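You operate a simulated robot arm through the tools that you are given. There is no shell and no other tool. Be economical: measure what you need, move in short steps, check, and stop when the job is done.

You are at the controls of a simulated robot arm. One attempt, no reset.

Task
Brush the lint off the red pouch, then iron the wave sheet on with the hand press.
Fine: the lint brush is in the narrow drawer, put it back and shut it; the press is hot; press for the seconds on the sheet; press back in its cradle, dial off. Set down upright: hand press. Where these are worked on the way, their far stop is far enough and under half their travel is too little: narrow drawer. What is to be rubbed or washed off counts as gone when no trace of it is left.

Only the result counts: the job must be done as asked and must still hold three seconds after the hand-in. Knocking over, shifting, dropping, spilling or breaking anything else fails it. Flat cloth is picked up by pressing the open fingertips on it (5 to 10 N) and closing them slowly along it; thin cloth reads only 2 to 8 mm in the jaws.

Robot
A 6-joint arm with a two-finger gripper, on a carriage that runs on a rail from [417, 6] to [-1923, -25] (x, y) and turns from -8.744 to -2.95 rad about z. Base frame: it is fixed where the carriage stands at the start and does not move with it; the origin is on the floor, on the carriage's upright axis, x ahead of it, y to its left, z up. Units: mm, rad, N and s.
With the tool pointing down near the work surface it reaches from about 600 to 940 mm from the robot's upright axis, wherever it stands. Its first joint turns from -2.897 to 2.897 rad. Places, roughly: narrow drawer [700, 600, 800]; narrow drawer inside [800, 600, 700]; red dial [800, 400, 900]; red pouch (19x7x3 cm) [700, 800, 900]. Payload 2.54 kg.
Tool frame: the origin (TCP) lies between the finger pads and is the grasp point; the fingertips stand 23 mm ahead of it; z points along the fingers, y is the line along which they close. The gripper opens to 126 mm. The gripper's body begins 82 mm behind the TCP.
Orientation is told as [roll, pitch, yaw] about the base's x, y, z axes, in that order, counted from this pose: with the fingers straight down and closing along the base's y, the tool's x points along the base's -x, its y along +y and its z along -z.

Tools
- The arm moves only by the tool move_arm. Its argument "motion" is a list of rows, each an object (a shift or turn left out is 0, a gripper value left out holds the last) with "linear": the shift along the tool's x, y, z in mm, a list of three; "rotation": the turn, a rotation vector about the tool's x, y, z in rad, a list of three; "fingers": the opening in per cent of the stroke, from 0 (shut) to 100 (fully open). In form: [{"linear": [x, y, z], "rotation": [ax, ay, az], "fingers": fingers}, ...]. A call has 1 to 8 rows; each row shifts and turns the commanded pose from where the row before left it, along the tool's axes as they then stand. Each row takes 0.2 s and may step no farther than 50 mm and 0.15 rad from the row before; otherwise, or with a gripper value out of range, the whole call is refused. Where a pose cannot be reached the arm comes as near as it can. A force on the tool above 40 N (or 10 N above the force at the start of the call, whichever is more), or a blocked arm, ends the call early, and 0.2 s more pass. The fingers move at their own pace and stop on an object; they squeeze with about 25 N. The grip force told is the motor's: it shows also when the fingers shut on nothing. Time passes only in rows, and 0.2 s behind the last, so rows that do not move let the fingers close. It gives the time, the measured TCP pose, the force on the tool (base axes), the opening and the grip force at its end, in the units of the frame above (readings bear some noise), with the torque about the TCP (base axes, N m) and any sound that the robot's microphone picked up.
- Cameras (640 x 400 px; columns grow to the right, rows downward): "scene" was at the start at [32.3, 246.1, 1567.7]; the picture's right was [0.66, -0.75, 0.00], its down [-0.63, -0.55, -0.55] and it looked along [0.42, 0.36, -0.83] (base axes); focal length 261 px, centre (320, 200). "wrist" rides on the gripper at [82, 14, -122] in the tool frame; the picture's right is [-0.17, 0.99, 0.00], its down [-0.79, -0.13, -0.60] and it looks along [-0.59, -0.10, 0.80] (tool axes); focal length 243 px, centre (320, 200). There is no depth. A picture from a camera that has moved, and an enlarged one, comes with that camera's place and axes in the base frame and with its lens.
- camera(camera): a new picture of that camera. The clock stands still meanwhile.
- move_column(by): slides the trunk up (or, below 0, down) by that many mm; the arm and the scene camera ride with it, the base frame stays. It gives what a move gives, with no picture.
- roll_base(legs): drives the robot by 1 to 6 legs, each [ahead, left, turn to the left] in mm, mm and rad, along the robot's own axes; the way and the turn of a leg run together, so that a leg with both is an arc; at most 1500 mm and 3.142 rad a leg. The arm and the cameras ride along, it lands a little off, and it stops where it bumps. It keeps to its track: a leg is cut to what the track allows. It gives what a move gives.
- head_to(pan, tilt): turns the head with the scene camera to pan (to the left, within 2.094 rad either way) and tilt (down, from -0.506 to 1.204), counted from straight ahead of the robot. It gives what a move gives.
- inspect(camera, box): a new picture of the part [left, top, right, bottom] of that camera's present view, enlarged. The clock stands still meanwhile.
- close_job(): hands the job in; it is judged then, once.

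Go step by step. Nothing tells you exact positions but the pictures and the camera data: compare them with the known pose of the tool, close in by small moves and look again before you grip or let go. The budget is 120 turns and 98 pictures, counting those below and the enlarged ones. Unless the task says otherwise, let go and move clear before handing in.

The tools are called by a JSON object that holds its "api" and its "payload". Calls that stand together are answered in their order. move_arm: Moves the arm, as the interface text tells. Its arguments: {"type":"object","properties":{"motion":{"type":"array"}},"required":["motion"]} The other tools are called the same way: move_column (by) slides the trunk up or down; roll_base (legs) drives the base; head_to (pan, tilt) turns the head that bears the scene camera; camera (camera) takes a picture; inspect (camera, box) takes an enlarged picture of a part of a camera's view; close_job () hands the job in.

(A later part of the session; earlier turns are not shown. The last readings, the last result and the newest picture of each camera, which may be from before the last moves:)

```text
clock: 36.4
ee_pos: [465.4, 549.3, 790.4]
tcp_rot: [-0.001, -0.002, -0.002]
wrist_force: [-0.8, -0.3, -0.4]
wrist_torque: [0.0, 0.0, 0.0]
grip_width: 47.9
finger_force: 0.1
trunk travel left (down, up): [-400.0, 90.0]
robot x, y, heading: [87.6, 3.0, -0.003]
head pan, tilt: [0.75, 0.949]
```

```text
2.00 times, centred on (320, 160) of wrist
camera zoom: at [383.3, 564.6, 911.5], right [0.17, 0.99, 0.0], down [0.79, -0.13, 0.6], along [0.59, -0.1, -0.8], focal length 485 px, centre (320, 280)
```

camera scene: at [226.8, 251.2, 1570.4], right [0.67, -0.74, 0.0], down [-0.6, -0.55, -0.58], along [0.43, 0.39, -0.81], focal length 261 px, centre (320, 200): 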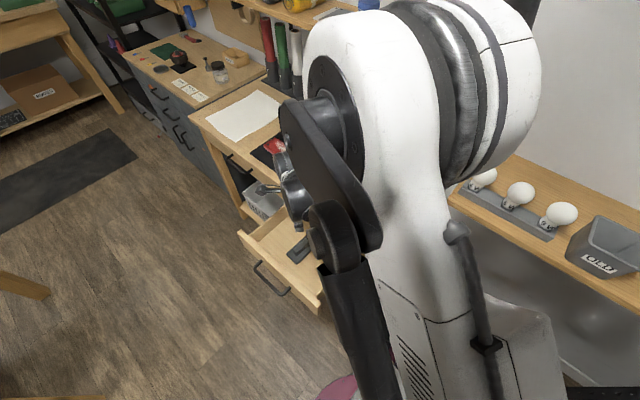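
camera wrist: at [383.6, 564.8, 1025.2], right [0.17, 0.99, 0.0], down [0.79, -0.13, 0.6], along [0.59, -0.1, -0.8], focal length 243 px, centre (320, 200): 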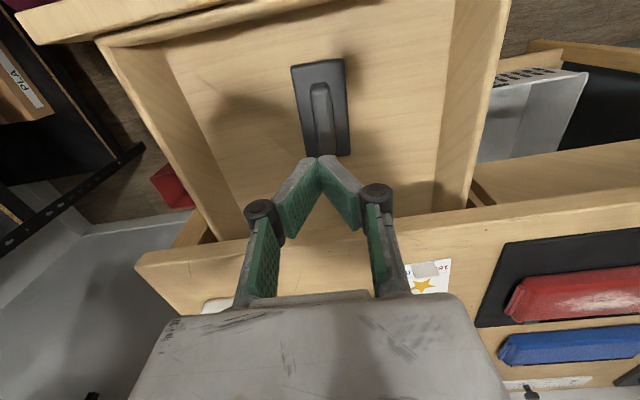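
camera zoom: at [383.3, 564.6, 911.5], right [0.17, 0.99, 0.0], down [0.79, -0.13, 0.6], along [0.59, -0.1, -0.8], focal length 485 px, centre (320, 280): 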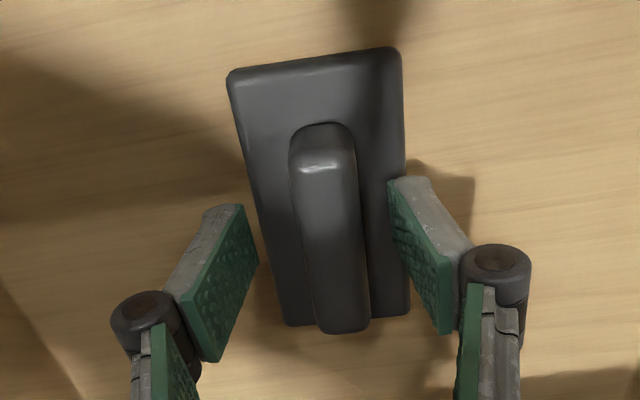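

{"api": "move_arm", "payload": {"motion": [{"linear": [0, 0, 5]}, {"linear": [0, 0, 4]}, {"linear": [0, 0, 0]}]}}

{"api": "move_arm", "payload": {"motion": [{"linear": [0, 0, 4]}, {"linear": [0, 0, 4]}, {"linear": [0, 0, 0]}]}}

{"api": "inspect", "payload": {"camera": "wrist", "box": [200, 60, 440, 260]}}

```text
clock: 37.2
ee_pos: [465.2, 550.1, 781.8]
tcp_rot: [0.0, -0.003, -0.003]
wrist_force: [-0.7, 2.0, 22.7]
wrist_torque: [0.75, 0.14, -0.14]
grip_width: 52.3
finger_force: 12.9
trunk travel left (down, up): [-400.0, 90.0]
robot x, y, heading: [90.8, 0.9, -0.016]
head pan, tilt: [0.75, 0.949]
```

```text
clock: 37.5
ee_pos: [466.3, 548.3, 783.3]
tcp_rot: [0.004, -0.004, -0.004]
wrist_force: [-0.9, -10.3, 42.8]
wrist_torque: [0.82, 0.05, -0.14]
grip_width: 44.7
finger_force: 25.1
trunk travel left (down, up): [-400.0, 90.0]
robot x, y, heading: [88.4, 3.9, -0.01]
head pan, tilt: [0.75, 0.949]
stopped in row 1: the force on the tool passed its limit at 47 N (the readings are from after the stop); the commanded pose is now the measured one
```

```text
2.00 times, centred on (320, 160) of wrist
camera zoom: at [383.0, 563.3, 904.3], right [0.17, 0.99, 0.0], down [0.79, -0.14, 0.6], along [0.59, -0.1, -0.8], focal length 485 px, centre (320, 280)
```

zoom: 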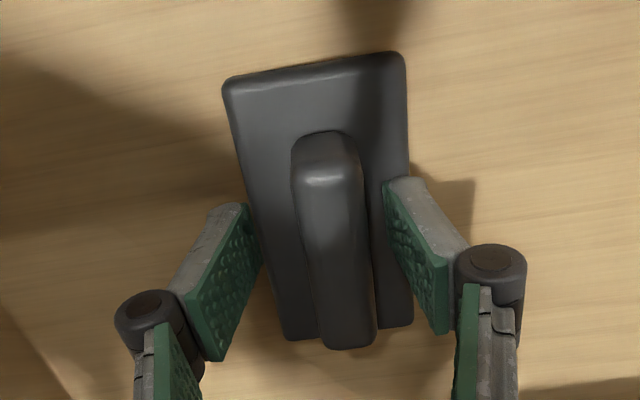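

The tips touch the base plate at TCP z≈782. I'll rise clear by 3 mm, close without preload, and lift slowly.

{"api": "move_arm", "payload": {"motion": [{"linear": [0, 1, -3]}, {"linear": [0, 0, 0]}, {"fingers": 0}, {"linear": [0, 0, 0]}, {"linear": [0, 0, 0]}, {"linear": [0, 0, 0]}]}}

{"api": "move_arm", "payload": {"motion": [{"linear": [0, 0, -3]}, {"linear": [0, 0, -3]}, {"linear": [0, 0, -4]}, {"linear": [0, 0, -5]}, {"linear": [0, 0, 0]}]}}

{"api": "inspect", "payload": {"camera": "wrist", "box": [200, 60, 440, 260]}}

```text
clock: 38.9
ee_pos: [465.2, 552.1, 784.5]
tcp_rot: [0.003, -0.003, -0.002]
wrist_force: [-1.1, 6.9, 14.7]
wrist_torque: [0.08, 0.06, -0.05]
grip_width: 20.5
finger_force: 25.0
trunk travel left (down, up): [-400.0, 90.0]
robot x, y, heading: [92.6, 2.8, -0.015]
head pan, tilt: [0.75, 0.949]
```

```text
clock: 40.1
ee_pos: [466.0, 552.6, 797.9]
tcp_rot: [0.0, -0.002, -0.002]
wrist_force: [0.2, 0.3, 0.0]
wrist_torque: [0.01, 0.02, 0.01]
grip_width: 20.6
finger_force: 25.3
trunk travel left (down, up): [-400.0, 90.0]
robot x, y, heading: [91.2, 0.5, -0.011]
head pan, tilt: [0.75, 0.949]
```

```text
2.00 times, centred on (320, 160) of wrist
camera zoom: at [383.1, 567.0, 919.7], right [0.17, 0.99, 0.0], down [0.79, -0.14, 0.6], along [0.59, -0.1, -0.8], focal length 485 px, centre (320, 280)
```

zoom: 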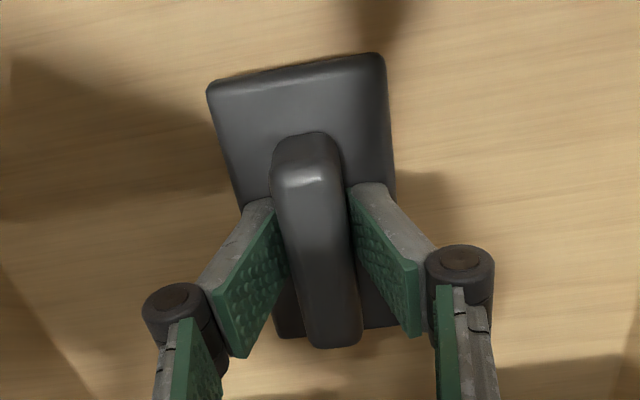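

The brush seems to be lifting with the gripper. I'll keep going gently to clear the drawer and table height.

{"api": "move_arm", "payload": {"motion": [{"linear": [0, 0, -8]}, {"linear": [0, 0, -15]}, {"linear": [0, 0, -20]}, {"linear": [0, 0, -25]}, {"linear": [0, 0, -25]}, {"linear": [0, 0, -25]}, {"linear": [0, 0, -25]}, {"linear": [0, 0, 0]}]}}

{"api": "camera", "payload": {"camera": "wrist"}}

```text
clock: 41.9
ee_pos: [466.4, 551.8, 942.1]
tcp_rot: [0.002, -0.001, -0.001]
wrist_force: [0.2, 0.8, -0.8]
wrist_torque: [0.01, 0.0, 0.04]
grip_width: 20.6
finger_force: 24.8
trunk travel left (down, up): [-400.0, 90.0]
robot x, y, heading: [94.7, 3.1, -0.013]
head pan, tilt: [0.75, 0.949]
```

```text
58 pictures are left
camera wrist: at [383.4, 566.1, 1062.5], right [0.17, 0.99, 0.0], down [0.79, -0.14, 0.6], along [0.59, -0.1, -0.8], focal length 243 px, centre (320, 200)
```

wrist: 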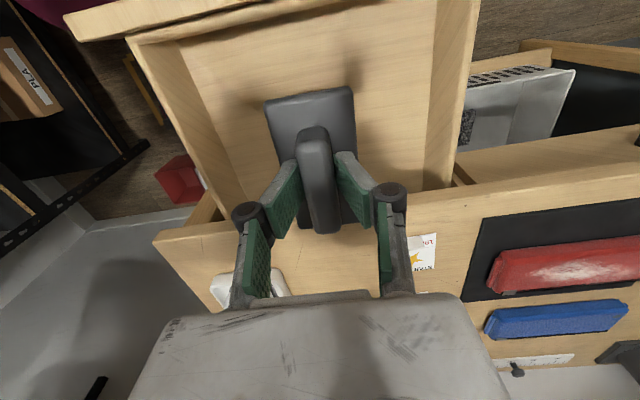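

Brush in hand. I'll drive forward 105 mm so the pouch is within reach, then look at it.

{"api": "roll_base", "payload": {"legs": [[105, 0, 0]]}}

{"api": "move_arm", "payload": {"motion": [{"linear": [0, 40, -10]}, {"linear": [0, 40, -10]}, {"linear": [0, 40, -10]}, {"linear": [0, 30, 0]}, {"linear": [0, 0, 0]}]}}

{"api": "camera", "payload": {"camera": "wrist"}}

{"api": "camera", "payload": {"camera": "scene"}}

```text
clock: 43.1
ee_pos: [568.1, 552.5, 940.8]
tcp_rot: [0.001, -0.002, -0.001]
wrist_force: [0.5, 0.1, -0.2]
wrist_torque: [0.01, -0.02, 0.01]
grip_width: 20.8
finger_force: 24.5
trunk travel left (down, up): [-400.0, 90.0]
robot x, y, heading: [190.1, 6.9, -0.015]
head pan, tilt: [0.75, 0.949]
```

```text
clock: 44.3
ee_pos: [568.5, 702.4, 970.2]
tcp_rot: [0.002, -0.002, -0.002]
wrist_force: [0.4, 0.8, -1.9]
wrist_torque: [0.01, -0.02, 0.01]
grip_width: 20.8
finger_force: 25.4
trunk travel left (down, up): [-400.0, 90.0]
robot x, y, heading: [190.1, 2.9, -0.015]
head pan, tilt: [0.75, 0.949]
```

```text
57 pictures are left
camera wrist: at [485.6, 717.0, 1092.3], right [0.17, 0.99, 0.0], down [0.79, -0.14, 0.6], along [0.59, -0.1, -0.8], focal length 243 px, centre (320, 200)
```

wrist: 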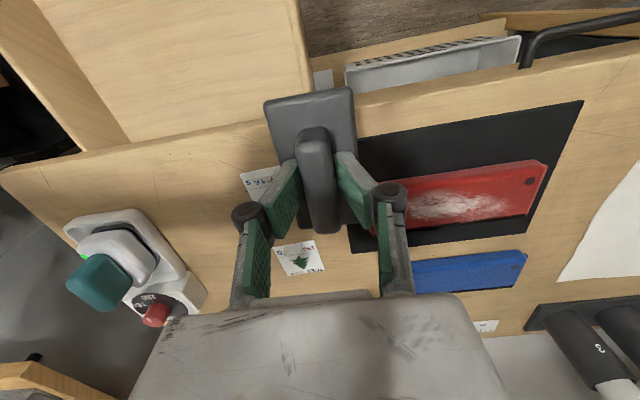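

```text
56 pictures are left
camera scene: at [227.0, 252.2, 1570.2], right [0.67, -0.74, 0.0], down [-0.6, -0.55, -0.58], along [0.43, 0.39, -0.81], focal length 261 px, centre (320, 200)
```

scene: 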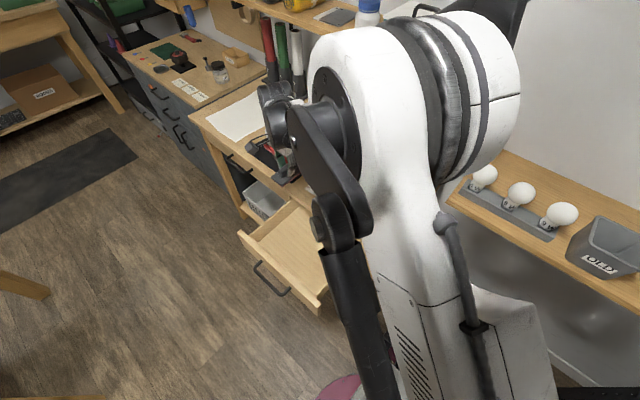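

The pouch is near (660, 815), too far from here. I'll pull the gripper back in x, then advance the carriage about 205 mm.

{"api": "move_arm", "payload": {"motion": [{"linear": [45, 0, 0]}, {"linear": [45, 0, 0]}, {"linear": [0, 0, 0]}]}}

{"api": "roll_base", "payload": {"legs": [[205, 0, 0]]}}

{"api": "camera", "payload": {"camera": "wrist"}}

{"api": "camera", "payload": {"camera": "scene"}}

```text
clock: 45.1
ee_pos: [477.8, 703.0, 970.7]
tcp_rot: [0.003, -0.002, -0.002]
wrist_force: [0.5, 0.8, -1.4]
wrist_torque: [0.03, -0.02, 0.01]
grip_width: 20.7
finger_force: 24.9
trunk travel left (down, up): [-400.0, 90.0]
robot x, y, heading: [190.1, 4.1, -0.014]
head pan, tilt: [0.75, 0.949]
```

```text
clock: 46.7
ee_pos: [683.2, 705.0, 970.4]
tcp_rot: [0.002, -0.002, -0.004]
wrist_force: [-0.2, 0.1, -1.7]
wrist_torque: [-0.04, 0.03, 0.01]
grip_width: 20.5
finger_force: 25.3
trunk travel left (down, up): [-400.0, 90.0]
robot x, y, heading: [396.6, 5.4, -0.011]
head pan, tilt: [0.75, 0.949]
```

```text
55 pictures are left
camera wrist: at [600.7, 720.3, 1091.9], right [0.17, 0.99, 0.0], down [0.79, -0.13, 0.6], along [0.59, -0.1, -0.8], focal length 243 px, centre (320, 200)
```

wrist: 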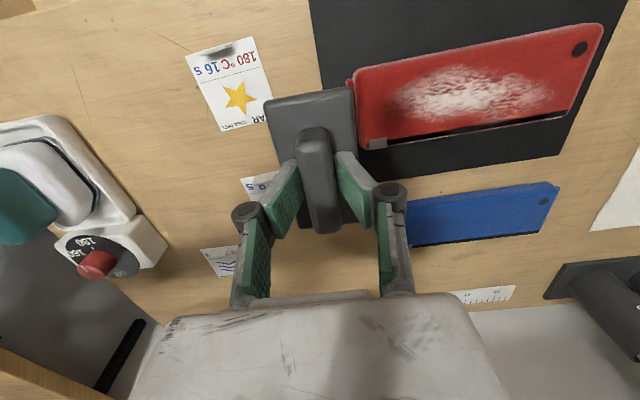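

```text
54 pictures are left
camera scene: at [431.5, 254.4, 1570.3], right [0.67, -0.74, 0.0], down [-0.6, -0.55, -0.58], along [0.43, 0.39, -0.81], focal length 261 px, centre (320, 200)
```

scene: 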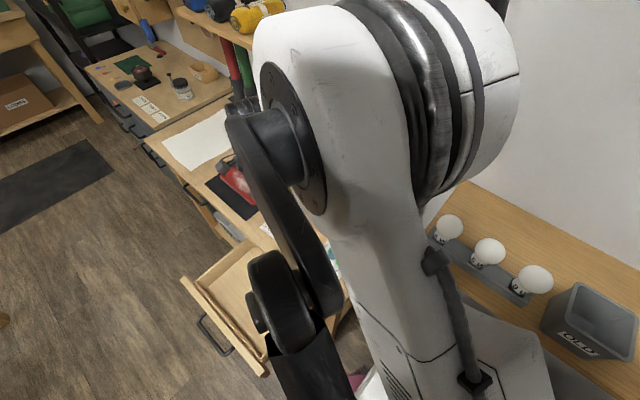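

The pouch spans x 638–710, y 743–933, with top at about 870, and the lint covers y 775–909. I'll move the brush above its left part and descend gently until contact.

{"api": "move_arm", "payload": {"motion": [{"linear": [5, 35, 0]}, {"linear": [5, 35, 15]}, {"linear": [0, 0, 20]}, {"linear": [0, 0, 5]}, {"linear": [0, 0, 5]}, {"linear": [0, 0, 0]}]}}

{"api": "camera", "payload": {"camera": "wrist"}}

```text
clock: 48.1
ee_pos: [673.2, 775.8, 926.6]
tcp_rot: [0.002, -0.001, -0.002]
wrist_force: [0.4, 0.0, 0.4]
wrist_torque: [0.0, 0.0, 0.0]
grip_width: 20.8
finger_force: 24.8
trunk travel left (down, up): [-400.0, 90.0]
robot x, y, heading: [396.3, 4.3, -0.016]
head pan, tilt: [0.75, 0.949]
```

```text
53 pictures are left
camera wrist: at [591.1, 790.5, 1047.3], right [0.17, 0.99, 0.0], down [0.79, -0.13, 0.6], along [0.59, -0.1, -0.8], focal length 243 px, centre (320, 200)
```

wrist: 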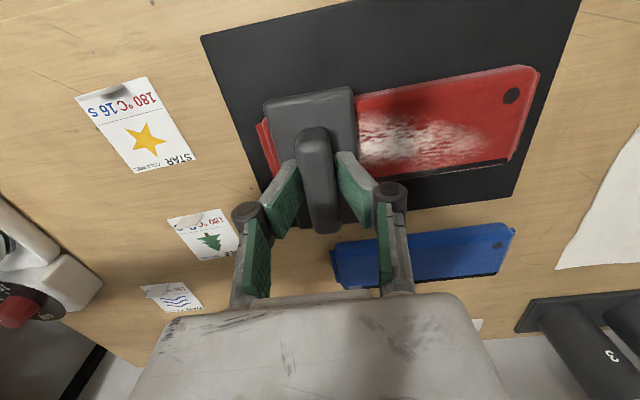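

{"api": "move_arm", "payload": {"motion": [{"linear": [0, 0, 4]}, {"linear": [0, 0, 4]}, {"linear": [0, 0, 3]}, {"linear": [0, 0, 0]}]}}

```text
clock: 48.6
ee_pos: [673.3, 775.3, 925.1]
tcp_rot: [0.006, -0.003, -0.001]
wrist_force: [-0.5, -0.2, 22.8]
wrist_torque: [-0.13, 0.11, -0.02]
grip_width: 20.8
finger_force: 24.8
trunk travel left (down, up): [-400.0, 90.0]
robot x, y, heading: [395.3, 3.3, -0.015]
head pan, tilt: [0.75, 0.949]
stopped in row 2: the force on the tool passed its limit at 47 N (the readings are from after the stop); the commanded pose is now the measured one
```

Contact at TCP z≈926. I'll ease to light pressure and stroke along y.

{"api": "move_arm", "payload": {"motion": [{"linear": [0, 0, -1]}, {"linear": [0, 15, 0]}, {"linear": [0, 20, 0]}, {"linear": [0, 20, 0]}, {"linear": [0, 20, 0]}, {"linear": [0, 20, 0]}, {"linear": [0, 20, 0]}, {"linear": [0, 15, 0]}]}}

{"api": "camera", "payload": {"camera": "wrist"}}

```text
clock: 50.4
ee_pos: [673.4, 906.1, 926.1]
tcp_rot: [0.008, -0.003, 0.0]
wrist_force: [0.3, -2.8, 9.4]
wrist_torque: [-0.17, 0.05, 0.02]
grip_width: 20.6
finger_force: 25.3
trunk travel left (down, up): [-400.0, 90.0]
robot x, y, heading: [396.0, 5.6, -0.013]
head pan, tilt: [0.75, 0.949]
```

```text
52 pictures are left
camera wrist: at [591.1, 920.4, 1046.7], right [0.17, 0.99, 0.01], down [0.79, -0.14, 0.6], along [0.59, -0.1, -0.8], focal length 243 px, centre (320, 200)
```

wrist: 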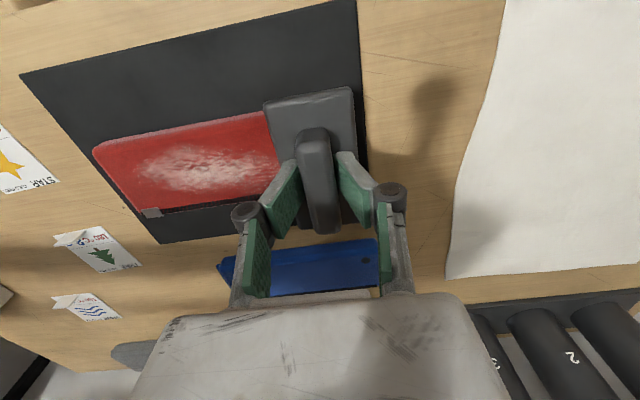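

Brushing works and the pouch stays put. I'll do more strokes back and forth.

{"api": "move_arm", "payload": {"motion": [{"linear": [0, -33, 0]}, {"linear": [0, -33, 0]}, {"linear": [0, -33, 0]}, {"linear": [0, -33, 0]}, {"linear": [0, 33, 0]}, {"linear": [0, 33, 0]}, {"linear": [0, 33, 0]}, {"linear": [0, 33, 0]}]}}

{"api": "move_arm", "payload": {"motion": [{"linear": [0, -33, 0]}, {"linear": [0, -33, 0]}, {"linear": [0, -33, 0]}, {"linear": [0, -33, 0]}, {"linear": [0, 33, 0]}, {"linear": [0, 33, 0]}, {"linear": [0, 33, 0]}, {"linear": [0, 33, 0]}]}}

{"api": "inspect", "payload": {"camera": "wrist", "box": [60, 60, 300, 240]}}

```text
clock: 52.2
ee_pos: [674.2, 905.5, 925.5]
tcp_rot: [0.005, -0.003, 0.0]
wrist_force: [-0.5, -0.7, -0.3]
wrist_torque: [0.06, 0.01, 0.01]
grip_width: 20.3
finger_force: 25.3
trunk travel left (down, up): [-400.0, 90.0]
robot x, y, heading: [400.0, 7.4, -0.012]
head pan, tilt: [0.75, 0.949]
```

```text
clock: 54.0
ee_pos: [675.4, 904.7, 926.3]
tcp_rot: [0.003, -0.003, -0.003]
wrist_force: [0.5, 0.1, 4.6]
wrist_torque: [-0.03, 0.01, 0.01]
grip_width: 20.2
finger_force: 24.5
trunk travel left (down, up): [-400.0, 90.0]
robot x, y, heading: [396.6, 7.0, -0.018]
head pan, tilt: [0.75, 0.949]
```

```text
2.22 times, centred on (180, 150) of wrist
camera zoom: at [592.6, 919.2, 1046.9], right [0.17, 0.99, 0.01], down [0.79, -0.14, 0.6], along [0.59, -0.1, -0.8], focal length 539 px, centre (631, 311)
```

zoom: 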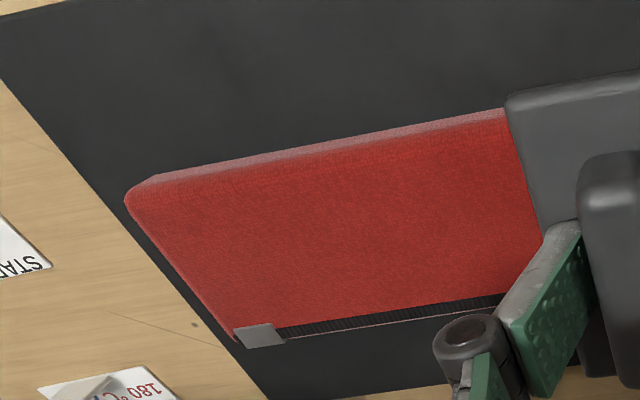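

Most of the lint is gone. I'll do one more pair of strokes, then lift and check the whole pouch.

{"api": "move_arm", "payload": {"motion": [{"linear": [0, -33, 0.5]}, {"linear": [0, -33, 0]}, {"linear": [0, -33, 0]}, {"linear": [0, 33, 0]}, {"linear": [0, 33, 0]}, {"linear": [0, 33, 0]}, {"linear": [0, -33, 0]}, {"linear": [0, -33, 0]}]}}

{"api": "move_arm", "payload": {"motion": [{"linear": [0, -33, 0]}, {"linear": [0, -33, 0]}, {"linear": [0, 0, -10]}, {"linear": [0, 0, -40]}, {"linear": [0, -40, -20]}, {"linear": [0, -40, 0]}, {"linear": [0, 0, 0]}]}}

{"api": "camera", "payload": {"camera": "wrist"}}

{"api": "inspect", "payload": {"camera": "wrist", "box": [320, 0, 640, 200]}}

```text
clock: 55.5
ee_pos: [675.4, 894.1, 925.6]
tcp_rot: [0.009, -0.003, 0.002]
wrist_force: [-0.1, -4.2, 9.0]
wrist_torque: [-0.27, 0.04, 0.04]
grip_width: 20.6
finger_force: 25.2
trunk travel left (down, up): [-400.0, 90.0]
robot x, y, heading: [396.0, 6.6, -0.009]
head pan, tilt: [0.75, 0.949]
stopped in row 7: the force on the tool passed its limit at 42 N (the readings are from after the stop); the commanded pose is now the measured one
```

```text
clock: 56.1
ee_pos: [672.9, 839.8, 926.8]
tcp_rot: [0.012, -0.001, 0.003]
wrist_force: [0.0, -5.2, 16.4]
wrist_torque: [-0.37, 0.02, 0.06]
grip_width: 20.6
finger_force: 25.4
trunk travel left (down, up): [-400.0, 90.0]
robot x, y, heading: [398.6, 10.3, -0.011]
head pan, tilt: [0.75, 0.949]
stopped in row 2: the force on the tool passed its limit at 42 N (the readings are from after the stop); the commanded pose is now the measured one
```

```text
50 pictures are left
camera wrist: at [590.5, 853.4, 1046.6], right [0.16, 0.99, 0.01], down [0.79, -0.14, 0.6], along [0.59, -0.09, -0.8], focal length 243 px, centre (320, 200)
```

wrist: 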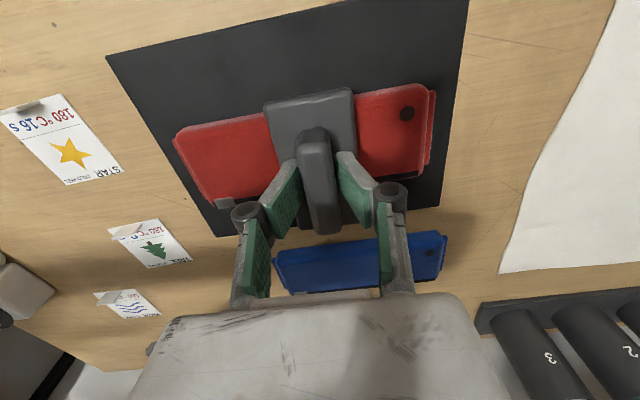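

```text
2.00 times, centred on (480, 100) of wrist
camera zoom: at [590.5, 853.4, 1046.6], right [0.16, 0.99, 0.01], down [0.79, -0.14, 0.6], along [0.59, -0.09, -0.8], focal length 485 px, centre (0, 400)
```

zoom: 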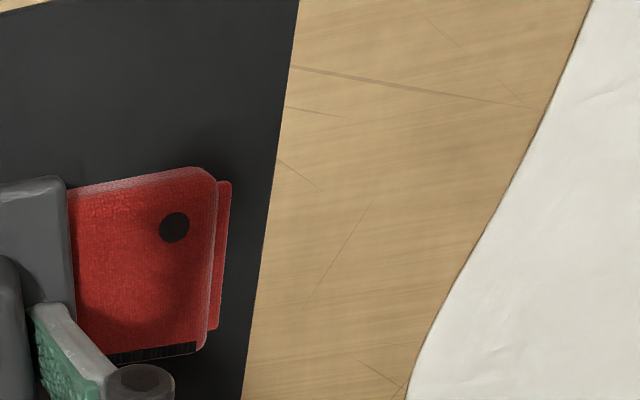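

Both visible ends look clean. I'll lift and check the full surface.

{"api": "move_arm", "payload": {"motion": [{"linear": [0, 0, -10], "rotation": [-0.012, 0, 0]}, {"linear": [0, 0, -30]}, {"linear": [0, -40, -20]}, {"linear": [0, -45, 0]}, {"linear": [0, -45, 0]}, {"linear": [0, 0, 0]}]}}

{"api": "inspect", "payload": {"camera": "wrist", "box": [320, 0, 640, 200]}}

```text
clock: 57.5
ee_pos: [674.2, 709.0, 979.8]
tcp_rot: [0.026, -0.005, 0.003]
wrist_force: [0.0, -0.8, -0.4]
wrist_torque: [0.01, -0.03, -0.01]
grip_width: 20.4
finger_force: 24.7
trunk travel left (down, up): [-400.0, 90.0]
robot x, y, heading: [394.3, 8.2, -0.01]
head pan, tilt: [0.75, 0.949]
```

```text
2.00 times, centred on (480, 100) of wrist
camera zoom: at [590.9, 720.1, 1100.1], right [0.16, 0.99, 0.02], down [0.79, -0.15, 0.6], along [0.59, -0.08, -0.8], focal length 485 px, centre (0, 400)
```

zoom: 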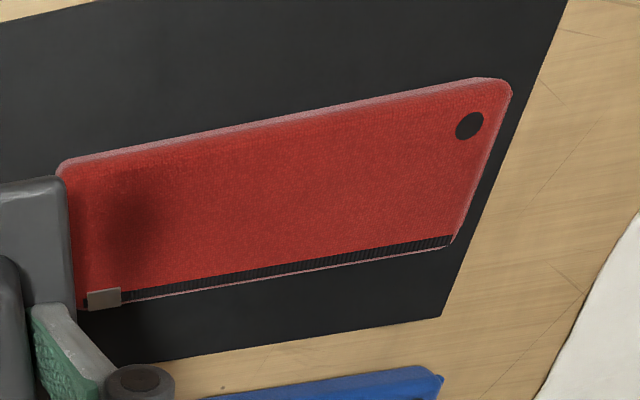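

The pouch is clean. Now I'll return the brush to the drawer: roll back about 300 mm and go above its old spot.

{"api": "roll_base", "payload": {"legs": [[-302, 0, 0]]}}

{"api": "move_arm", "payload": {"motion": [{"linear": [-18, -31, 0], "rotation": [0.026, 0, 0]}, {"linear": [-18, -31, 0]}, {"linear": [-18, -31, 0]}, {"linear": [-18, -31, 0]}, {"linear": [-18, -32, 0]}, {"linear": [0, 0, 30]}, {"linear": [0, 0, 30]}, {"linear": [0, 0, 0]}]}}

{"api": "camera", "payload": {"camera": "wrist"}}

```text
clock: 59.6
ee_pos: [373.0, 704.1, 979.6]
tcp_rot: [0.025, -0.003, -0.001]
wrist_force: [-0.3, -0.8, -1.1]
wrist_torque: [-0.02, -0.03, 0.0]
grip_width: 20.6
finger_force: 25.4
trunk travel left (down, up): [-400.0, 90.0]
robot x, y, heading: [94.3, -0.4, -0.01]
head pan, tilt: [0.75, 0.949]
```

```text
clock: 61.4
ee_pos: [462.4, 545.9, 919.5]
tcp_rot: [-0.003, -0.004, -0.003]
wrist_force: [0.6, -0.4, -0.6]
wrist_torque: [-0.02, 0.03, 0.0]
grip_width: 20.5
finger_force: 24.9
trunk travel left (down, up): [-400.0, 90.0]
robot x, y, heading: [91.6, 1.9, -0.012]
head pan, tilt: [0.75, 0.949]
```

```text
47 pictures are left
camera wrist: at [378.9, 562.0, 1039.5], right [0.17, 0.99, 0.0], down [0.79, -0.13, 0.6], along [0.59, -0.1, -0.8], focal length 243 px, centre (320, 200)
```

wrist: 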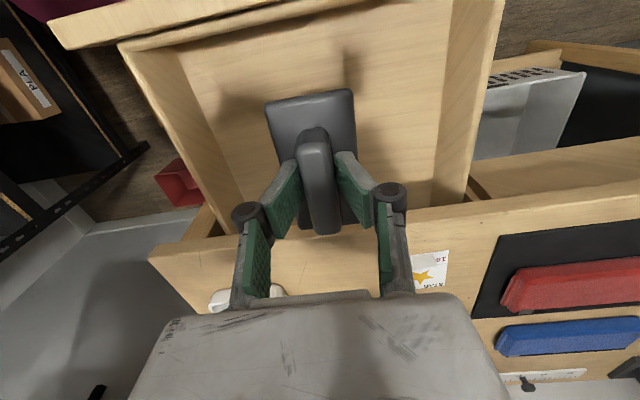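

Over the drawer. I'll lower to near the floor, then in fine steps until contact, and release.

{"api": "move_arm", "payload": {"motion": [{"linear": [0, 3, 40]}, {"linear": [0, 0, 40]}, {"linear": [0, 0, 40]}, {"linear": [0, 0, 5]}, {"linear": [0, 0, 0]}]}}

{"api": "move_arm", "payload": {"motion": [{"linear": [0, 0, 2.5]}, {"linear": [0, 0, 2]}, {"linear": [0, 0, 2]}, {"linear": [0, 0, 2]}, {"linear": [0, 0, 0]}]}}

```text
clock: 62.6
ee_pos: [462.3, 552.0, 793.8]
tcp_rot: [-0.004, -0.002, 0.0]
wrist_force: [0.3, -0.5, -1.1]
wrist_torque: [0.06, 0.02, 0.0]
grip_width: 20.3
finger_force: 24.8
trunk travel left (down, up): [-400.0, 90.0]
robot x, y, heading: [91.1, -1.2, -0.012]
head pan, tilt: [0.75, 0.949]
```

```text
clock: 63.8
ee_pos: [463.3, 550.4, 785.5]
tcp_rot: [-0.005, -0.005, -0.001]
wrist_force: [0.1, 0.3, -0.6]
wrist_torque: [0.03, 0.0, -0.02]
grip_width: 20.4
finger_force: 25.1
trunk travel left (down, up): [-400.0, 90.0]
robot x, y, heading: [90.6, -0.7, -0.014]
head pan, tilt: [0.75, 0.949]
```

{"api": "move_arm", "payload": {"motion": [{"linear": [0, 0, 1.5]}, {"linear": [0, 0, 1.5]}, {"linear": [0, 0, 1]}, {"linear": [0, 0, 0]}]}}

```text
clock: 64.7
ee_pos: [461.2, 549.9, 785.0]
tcp_rot: [0.001, -0.006, -0.002]
wrist_force: [0.6, 1.6, 24.1]
wrist_torque: [0.03, 0.07, 0.01]
grip_width: 20.5
finger_force: 24.7
trunk travel left (down, up): [-400.0, 90.0]
robot x, y, heading: [89.1, -1.7, -0.015]
head pan, tilt: [0.75, 0.949]
stopped in row 4: the force on the tool passed its limit at 41 N (the readings are from after the stop); the commanded pose is now the measured one
```

The brush is resting on the drawer floor. I'll release, lift, and roll back to get in front of the drawer.

{"api": "move_arm", "payload": {"motion": [{"linear": [0, 0, -2]}, {"linear": [0, 0, 0], "fingers": 36}, {"linear": [0, 0, 0]}, {"linear": [0, 0, -10]}, {"linear": [0, 0, -40]}, {"linear": [0, 0, -50]}, {"linear": [0, 0, -50]}]}}

{"api": "roll_base", "payload": {"legs": [[-210, 0, 0]]}}

{"api": "camera", "payload": {"camera": "wrist"}}

```text
clock: 66.3
ee_pos: [459.5, 551.3, 932.9]
tcp_rot: [-0.001, -0.006, -0.004]
wrist_force: [-0.5, 0.7, -0.1]
wrist_torque: [-0.01, 0.02, -0.01]
grip_width: 45.5
finger_force: 0.0
trunk travel left (down, up): [-400.0, 90.0]
robot x, y, heading: [91.1, 0.3, -0.014]
head pan, tilt: [0.75, 0.949]
```

```text
clock: 67.9
ee_pos: [252.2, 548.7, 933.8]
tcp_rot: [-0.002, -0.003, -0.002]
wrist_force: [-0.6, 0.5, 0.2]
wrist_torque: [-0.02, 0.01, -0.01]
grip_width: 45.4
finger_force: 0.1
trunk travel left (down, up): [-400.0, 90.0]
robot x, y, heading: [-116.6, -1.4, -0.017]
head pan, tilt: [0.75, 0.949]
```

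```text
46 pictures are left
camera wrist: at [168.9, 563.4, 1053.4], right [0.17, 0.99, 0.0], down [0.79, -0.13, 0.6], along [0.59, -0.1, -0.8], focal length 243 px, centre (320, 200)
```

wrist: 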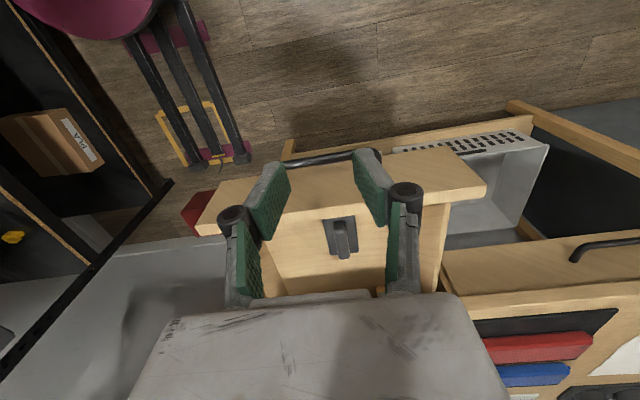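

Bar is at x≈311. I'll close the fingers, descend in front of the handle, and push toward +x.

{"api": "move_arm", "payload": {"motion": [{"linear": [0, 0, 40], "fingers": 0}, {"linear": [0, 0, 40]}, {"linear": [0, 0, 40]}, {"linear": [0, 0, 38]}, {"linear": [-20, 0, 0]}, {"linear": [-25, 0, 0]}, {"linear": [-25, 0, 0]}, {"linear": [0, 0, 0]}]}}

{"api": "camera", "payload": {"camera": "wrist"}}

```text
clock: 69.7
ee_pos: [323.1, 548.2, 775.5]
tcp_rot: [-0.002, -0.006, 0.001]
wrist_force: [0.3, -0.1, -0.7]
wrist_torque: [-0.01, 0.02, 0.03]
grip_width: 0.0
finger_force: 25.4
trunk travel left (down, up): [-400.0, 90.0]
robot x, y, heading: [-112.4, -2.0, -0.014]
head pan, tilt: [0.75, 0.949]
```

```text
45 pictures are left
camera wrist: at [240.5, 563.0, 896.2], right [0.17, 0.99, 0.0], down [0.79, -0.13, 0.6], along [0.59, -0.1, -0.8], focal length 243 px, centre (320, 200)
```

wrist: 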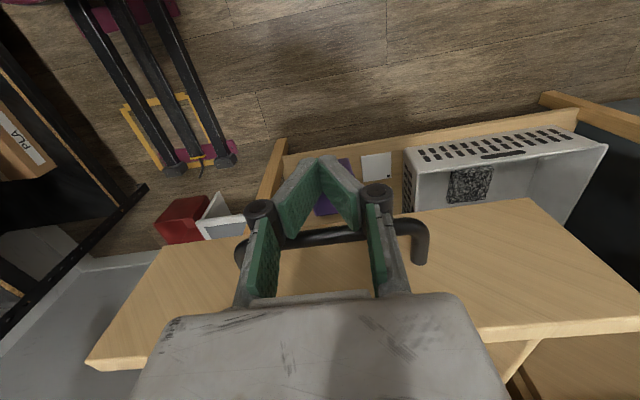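

{"api": "move_arm", "payload": {"motion": [{"linear": [-28, 0, 0]}, {"linear": [-28, 0, 0]}, {"linear": [-28, 0, 0]}, {"linear": [-28, 0, 0]}, {"linear": [-28, 0, 0]}, {"linear": [-25, 0, 0]}, {"linear": [0, 0, 0]}]}}

{"api": "camera", "payload": {"camera": "wrist"}}

```text
clock: 71.3
ee_pos: [487.6, 548.4, 776.6]
tcp_rot: [-0.002, -0.002, -0.002]
wrist_force: [0.1, 0.6, 0.1]
wrist_torque: [-0.05, 0.02, -0.02]
grip_width: 0.0
finger_force: 24.8
trunk travel left (down, up): [-400.0, 90.0]
robot x, y, heading: [-116.9, -0.7, -0.014]
head pan, tilt: [0.75, 0.949]
```

```text
44 pictures are left
camera wrist: at [405.0, 563.0, 897.4], right [0.17, 0.99, 0.0], down [0.79, -0.13, 0.6], along [0.59, -0.1, -0.8], focal length 243 px, centre (320, 200)
```

wrist: 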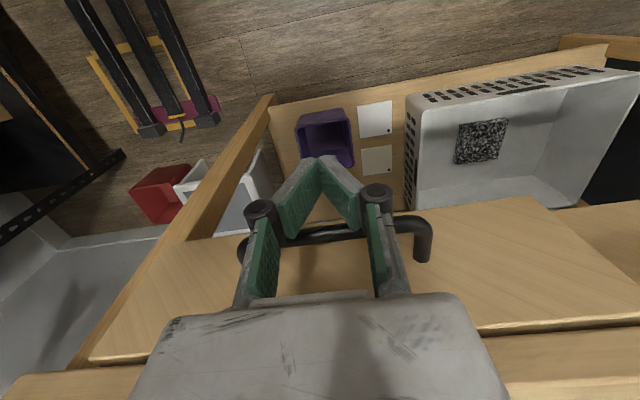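

The drawer follows. I'll finish the last ~50 mm in small steps until it hits the stop.

{"api": "move_arm", "payload": {"motion": [{"linear": [-15, 0, 0]}, {"linear": [-12, 0, 0]}, {"linear": [-8, 0, 0]}, {"linear": [-6, 0, 0]}, {"linear": [-6, 0, 0]}, {"linear": [-5, 0, 0]}, {"linear": [-4, 0, 0]}, {"linear": [-4, 0, 0]}]}}

{"api": "camera", "payload": {"camera": "wrist"}}

```text
clock: 72.6
ee_pos: [528.6, 549.0, 774.7]
tcp_rot: [-0.007, 0.003, 0.004]
wrist_force: [-7.5, -1.5, -1.4]
wrist_torque: [-0.09, 0.0, 0.03]
grip_width: 0.2
finger_force: 24.8
trunk travel left (down, up): [-400.0, 90.0]
robot x, y, heading: [-114.9, 1.4, -0.015]
head pan, tilt: [0.75, 0.949]
stopped in row 6: the force on the tool passed its limit at 49 N (the readings are from after the stop); the commanded pose is now the measured one
```

```text
43 pictures are left
camera wrist: at [446.3, 563.9, 896.1], right [0.16, 0.99, -0.01], down [0.79, -0.13, 0.6], along [0.59, -0.1, -0.8], focal length 243 px, centre (320, 200)
```

wrist: 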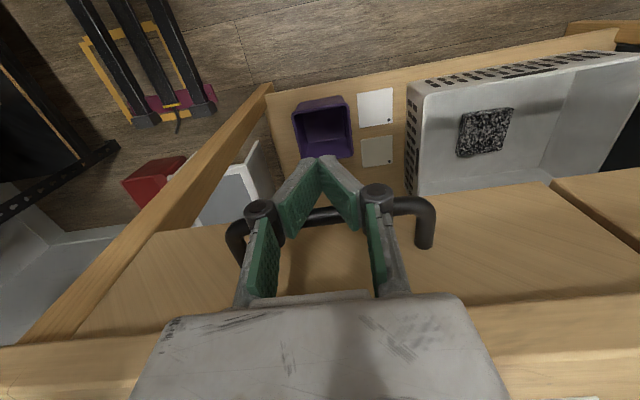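

The drawer is shut. I'll back off, raise, and roll forward to look at the wave sheet from above.

{"api": "move_arm", "payload": {"motion": [{"linear": [20, 0, 0]}, {"linear": [40, 0, -5]}, {"linear": [40, 0, -40]}, {"linear": [0, 0, -50]}, {"linear": [0, 0, -50]}, {"linear": [0, 0, -50]}, {"linear": [0, 0, -30], "fingers": 40}, {"linear": [0, 0, 0]}]}}

{"api": "roll_base", "payload": {"legs": [[330, 0, 0]]}}

{"api": "camera", "payload": {"camera": "wrist"}}

{"api": "camera", "payload": {"camera": "scene"}}

```text
refused: row 3 steps farther than a row can; nothing moved
```

```text
clock: 73.3
ee_pos: [527.7, 549.8, 773.6]
tcp_rot: [-0.009, 0.013, 0.007]
wrist_force: [-2.5, -0.5, -2.2]
wrist_torque: [-0.02, 0.04, 0.04]
grip_width: 0.0
finger_force: 25.3
trunk travel left (down, up): [-400.0, 90.0]
robot x, y, heading: [-112.7, -2.7, -0.012]
head pan, tilt: [0.75, 0.949]
stopped in leg 1: the force on the tool passed its limit at 61 N (the readings are from after the stop); the commanded pose is now the measured one
```

```text
42 pictures are left
camera wrist: at [447.2, 565.0, 895.5], right [0.16, 0.99, -0.01], down [0.8, -0.12, 0.59], along [0.58, -0.1, -0.81], focal length 243 px, centre (320, 200)
```

wrist: 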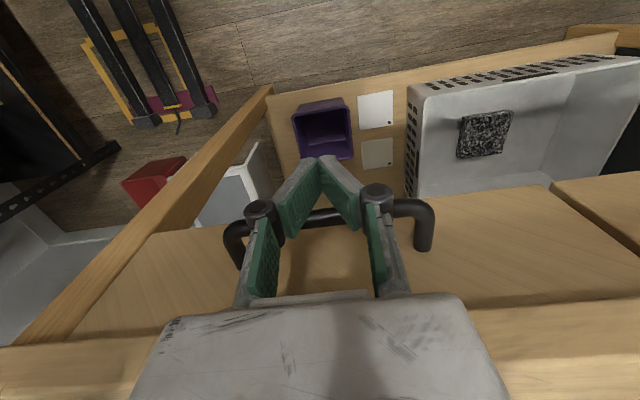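

```text
41 pictures are left
camera scene: at [-76.5, 247.5, 1570.3], right [0.67, -0.74, 0.0], down [-0.6, -0.55, -0.58], along [0.43, 0.39, -0.81], focal length 261 px, centre (320, 200)
```

scene: 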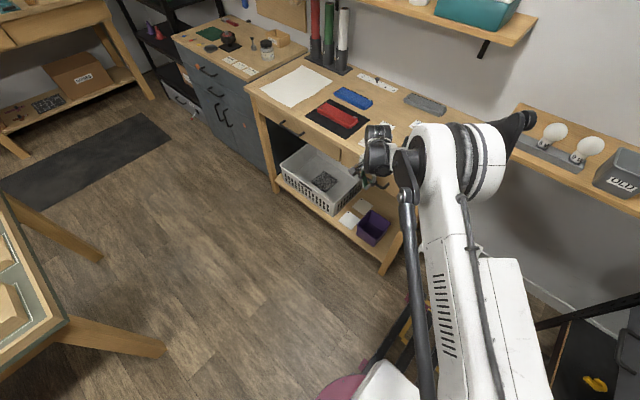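

The chained drive was stopped harmlessly by the drawer. Now I'll back off properly with smaller steps.

{"api": "move_arm", "payload": {"motion": [{"linear": [20, 0, 0], "rotation": [-0.009, 0.013, 0]}, {"linear": [40, 0, -5]}, {"linear": [30, 0, -30]}, {"linear": [0, 0, -50]}, {"linear": [0, 0, -50]}, {"linear": [0, 0, -50]}, {"linear": [0, 0, -30], "fingers": 40}, {"linear": [0, 0, 0]}]}}

```text
clock: 75.1
ee_pos: [443.9, 549.1, 992.3]
tcp_rot: [0.002, 0.025, 0.007]
wrist_force: [-0.2, -0.3, 0.7]
wrist_torque: [-0.04, -0.01, 0.01]
grip_width: 50.2
finger_force: 0.0
trunk travel left (down, up): [-400.0, 90.0]
robot x, y, heading: [-113.8, -1.3, -0.014]
head pan, tilt: [0.75, 0.949]
```

{"api": "roll_base", "payload": {"legs": [[330, 0, 0]]}}

{"api": "camera", "payload": {"camera": "wrist"}}

{"api": "camera", "payload": {"camera": "scene"}}

```text
clock: 77.3
ee_pos: [778.9, 553.0, 992.0]
tcp_rot: [-0.001, 0.023, 0.005]
wrist_force: [0.0, 0.1, 0.5]
wrist_torque: [-0.01, -0.01, -0.02]
grip_width: 50.7
finger_force: 0.1
trunk travel left (down, up): [-400.0, 90.0]
robot x, y, heading: [223.3, 5.2, -0.008]
head pan, tilt: [0.75, 0.949]
```

```text
40 pictures are left
camera wrist: at [699.8, 566.7, 1114.8], right [0.16, 0.99, 0.0], down [0.81, -0.13, 0.58], along [0.57, -0.1, -0.82], focal length 243 px, centre (320, 200)
```

wrist: 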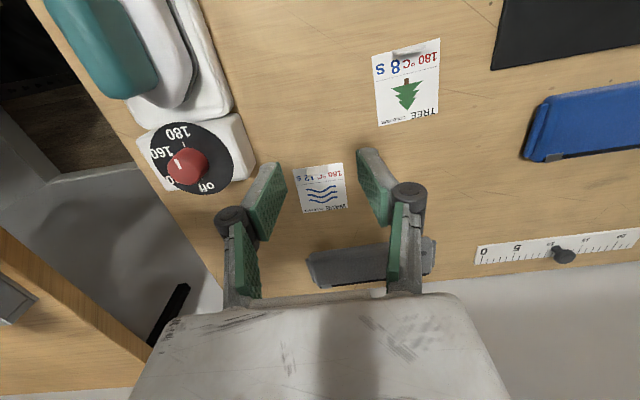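

```text
39 pictures are left
camera scene: at [258.8, 252.0, 1570.3], right [0.67, -0.74, 0.0], down [-0.6, -0.55, -0.58], along [0.43, 0.39, -0.81], focal length 261 px, centre (320, 200)
```

scene: 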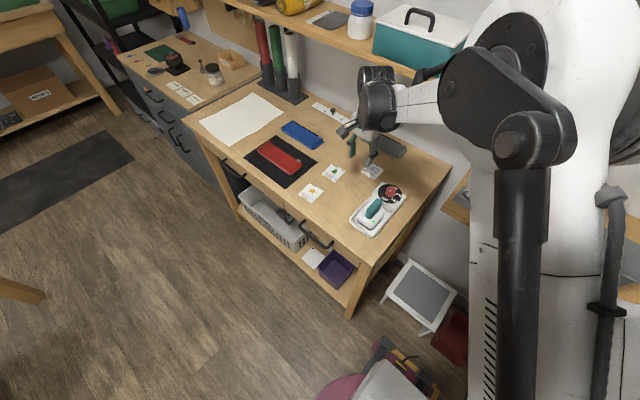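

Excellent view. I'll zoom into the wave sheet (tab) and the dial.

{"api": "inspect", "payload": {"camera": "wrist", "box": [270, 150, 370, 220]}}

{"api": "inspect", "payload": {"camera": "wrist", "box": [60, 0, 270, 210]}}

```text
5.71 times, centred on (320, 185) of wrist
camera zoom: at [699.8, 566.7, 1114.8], right [0.16, 0.99, 0.0], down [0.81, -0.13, 0.58], along [0.57, -0.1, -0.82], focal length 1386 px, centre (320, 286)
```

zoom: 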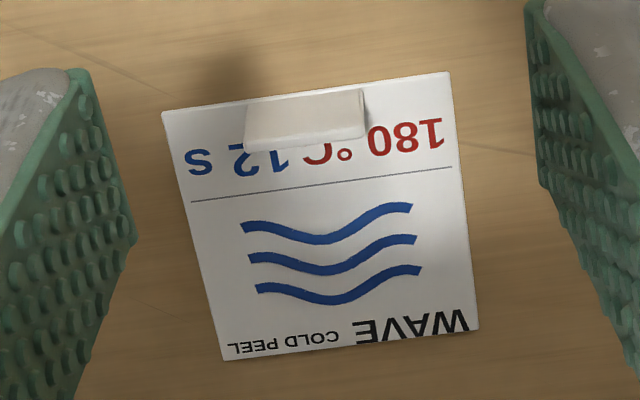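

```text
1.90 times, centred on (165, 105) of wrist
camera zoom: at [699.8, 566.7, 1114.8], right [0.16, 0.99, 0.0], down [0.81, -0.13, 0.58], along [0.57, -0.1, -0.82], focal length 462 px, centre (615, 381)
```

zoom: 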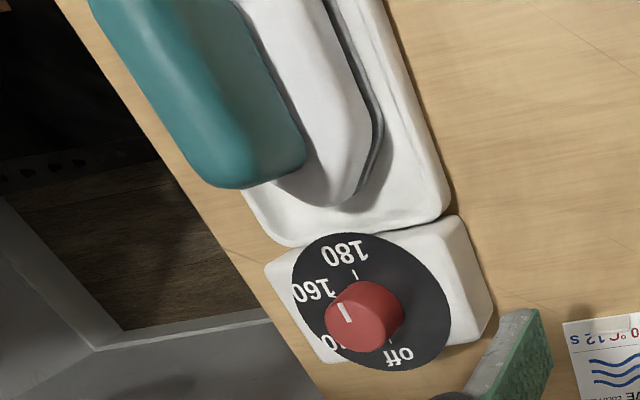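

The wave sheet reads 180 °C, 12 s, and the dial is set at 180. The sheet has an upright tab at about (836, 539), so I'll move above it and turn the tool so the fingers close along x.

{"api": "move_arm", "payload": {"motion": [{"linear": [-19, -5, 0], "rotation": [0, -0.023, 0]}, {"linear": [-19, -5, 0]}, {"linear": [-19, -4, 0]}, {"rotation": [0, 0, 0.15]}, {"rotation": [0, 0, 0.15]}, {"rotation": [0, 0, 0.15]}, {"rotation": [0, 0, 0.15]}, {"rotation": [0, 0, 0.15]}]}}

{"api": "move_arm", "payload": {"motion": [{"rotation": [0, 0, 0.15]}, {"rotation": [0, 0, 0.15]}, {"rotation": [0, 0, 0.15]}, {"rotation": [0, 0, 0.15]}, {"rotation": [0, 0, 0.15]}, {"rotation": [0, 0, 0.071]}, {"linear": [0, 0, 20]}, {"linear": [0, 0, 0]}]}}

{"api": "camera", "payload": {"camera": "wrist"}}

```text
clock: 79.1
ee_pos: [832.2, 538.9, 992.4]
tcp_rot: [0.0, -0.002, -0.745]
wrist_force: [0.3, -0.6, 0.6]
wrist_torque: [0.02, -0.02, -0.01]
grip_width: 50.5
finger_force: 0.0
trunk travel left (down, up): [-400.0, 90.0]
robot x, y, heading: [220.1, 5.1, -0.014]
head pan, tilt: [0.75, 0.949]
```

```text
clock: 80.9
ee_pos: [834.3, 536.8, 972.3]
tcp_rot: [0.001, 0.0, -1.566]
wrist_force: [0.3, 0.1, -0.3]
wrist_torque: [-0.04, -0.01, 0.0]
grip_width: 50.2
finger_force: 0.0
trunk travel left (down, up): [-400.0, 90.0]
robot x, y, heading: [225.4, -1.1, -0.013]
head pan, tilt: [0.75, 0.949]
```

```text
36 pictures are left
camera wrist: at [847.1, 620.0, 1093.7], right [0.99, -0.16, 0.0], down [-0.13, -0.79, 0.6], along [-0.1, -0.59, -0.8], focal length 243 px, centre (320, 200)
```

wrist: 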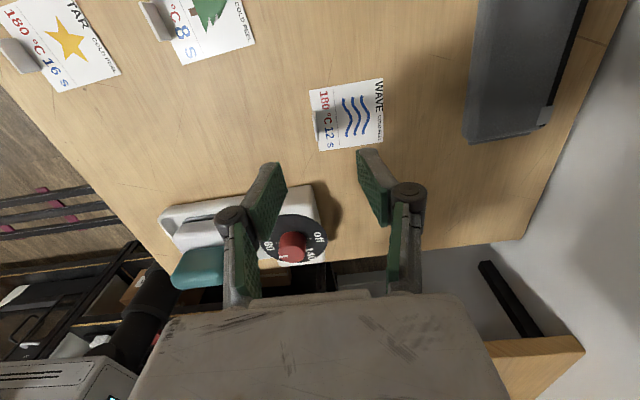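

{"api": "inspect", "payload": {"camera": "wrist", "box": [280, 70, 400, 160]}}

```text
4.44 times, centred on (340, 115) of wrist
camera zoom: at [847.1, 620.0, 1093.7], right [0.99, -0.16, 0.0], down [-0.13, -0.79, 0.6], along [-0.1, -0.59, -0.8], focal length 1078 px, centre (231, 578)
```

zoom: 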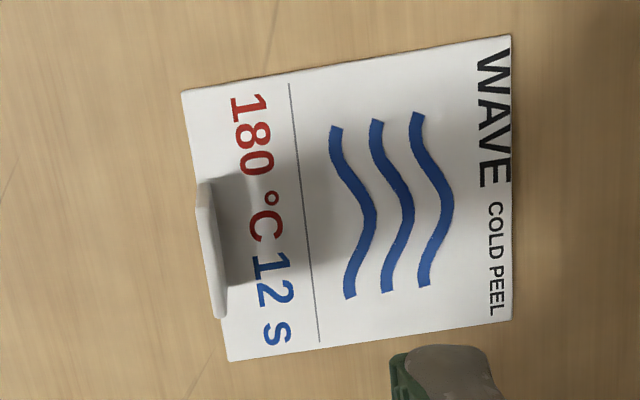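

The tab is a thin vertical plate near x≈831, y≈537. I'll descend with the fingers straddling it.

{"api": "move_arm", "payload": {"motion": [{"linear": [0, -3, 30], "fingers": 30}, {"linear": [0, 0, 30]}, {"linear": [0, 0, 22]}, {"linear": [0, 0, 5]}, {"linear": [0, 0, 0]}]}}

{"api": "camera", "payload": {"camera": "wrist"}}

```text
clock: 82.1
ee_pos: [832.3, 539.1, 883.6]
tcp_rot: [-0.004, 0.002, -1.565]
wrist_force: [1.2, -0.5, 12.0]
wrist_torque: [0.0, -0.11, 0.02]
grip_width: 39.5
finger_force: 0.8
trunk travel left (down, up): [-400.0, 90.0]
robot x, y, heading: [222.8, 4.1, -0.018]
head pan, tilt: [0.75, 0.949]
```

```text
34 pictures are left
camera wrist: at [846.3, 620.4, 1004.8], right [0.99, -0.16, 0.0], down [-0.13, -0.79, 0.6], along [-0.1, -0.59, -0.8], focal length 243 px, centre (320, 200)
```

wrist: 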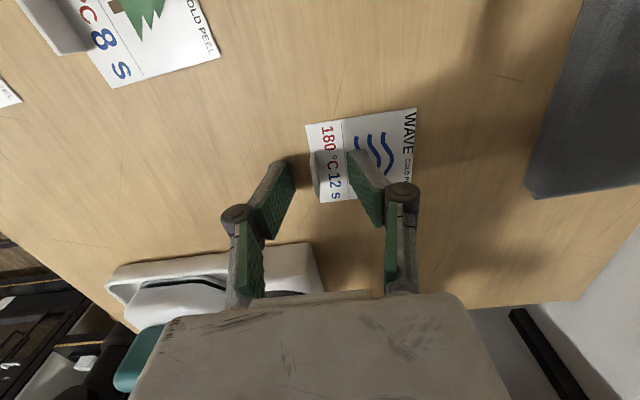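

The tips are touching the table, so its top is at about 860. I'll rise 2 mm and close slowly on the tab.

{"api": "move_arm", "payload": {"motion": [{"linear": [0, 0, -3]}, {"fingers": 20}, {"fingers": 12}, {"fingers": 6}, {"fingers": 0}, {"linear": [0, 0, 0]}, {"linear": [0, 0, 0]}]}}

{"api": "inspect", "payload": {"camera": "wrist", "box": [240, 80, 440, 220]}}

```text
clock: 83.7
ee_pos: [833.2, 538.0, 885.9]
tcp_rot: [-0.002, 0.003, -1.567]
wrist_force: [-0.5, 0.1, 0.3]
wrist_torque: [0.01, 0.02, 0.03]
grip_width: 6.1
finger_force: 25.8
trunk travel left (down, up): [-400.0, 90.0]
robot x, y, heading: [223.7, 1.8, -0.014]
head pan, tilt: [0.75, 0.949]
```

```text
2.86 times, centred on (340, 150) of wrist
camera zoom: at [846.2, 621.0, 1007.1], right [0.99, -0.16, 0.0], down [-0.13, -0.79, 0.6], along [-0.1, -0.59, -0.8], focal length 693 px, centre (263, 343)
```

zoom: 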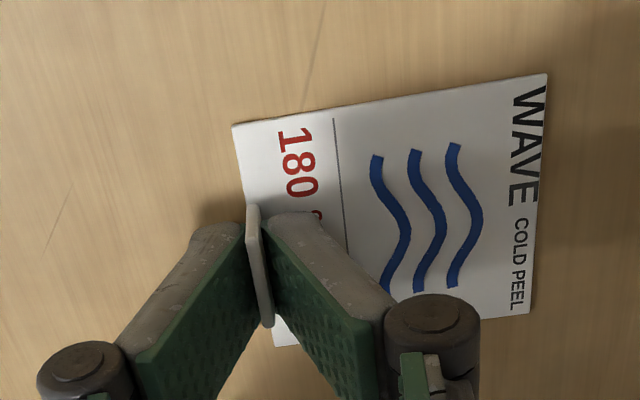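

The tab is gripped at 6 mm. I'll lift and check that the sheet comes along.

{"api": "move_arm", "payload": {"motion": [{"linear": [0, 0, -8]}, {"linear": [0, 0, -20]}, {"linear": [0, 0, -40]}, {"linear": [0, 0, -40]}, {"linear": [8, -40, 0]}, {"linear": [10, -40, 0]}, {"linear": [10, -40, 0]}, {"linear": [0, 0, 0]}]}}

{"api": "camera", "payload": {"camera": "wrist"}}

```text
clock: 85.5
ee_pos: [712.6, 564.1, 995.2]
tcp_rot: [-0.001, 0.0, -1.565]
wrist_force: [0.0, -0.4, -1.1]
wrist_torque: [-0.01, -0.01, 0.01]
grip_width: 6.0
finger_force: 24.9
trunk travel left (down, up): [-400.0, 90.0]
robot x, y, heading: [221.9, -1.3, -0.014]
head pan, tilt: [0.75, 0.949]
```

```text
32 pictures are left
camera wrist: at [726.7, 648.0, 1115.1], right [0.99, -0.16, 0.0], down [-0.13, -0.79, 0.6], along [-0.1, -0.59, -0.8], focal length 243 px, centre (320, 200)
```

wrist: 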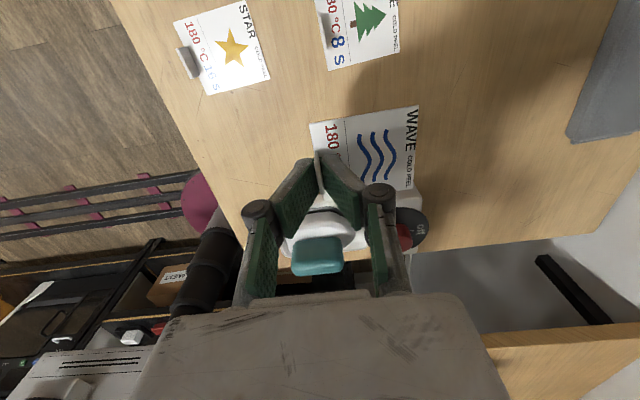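

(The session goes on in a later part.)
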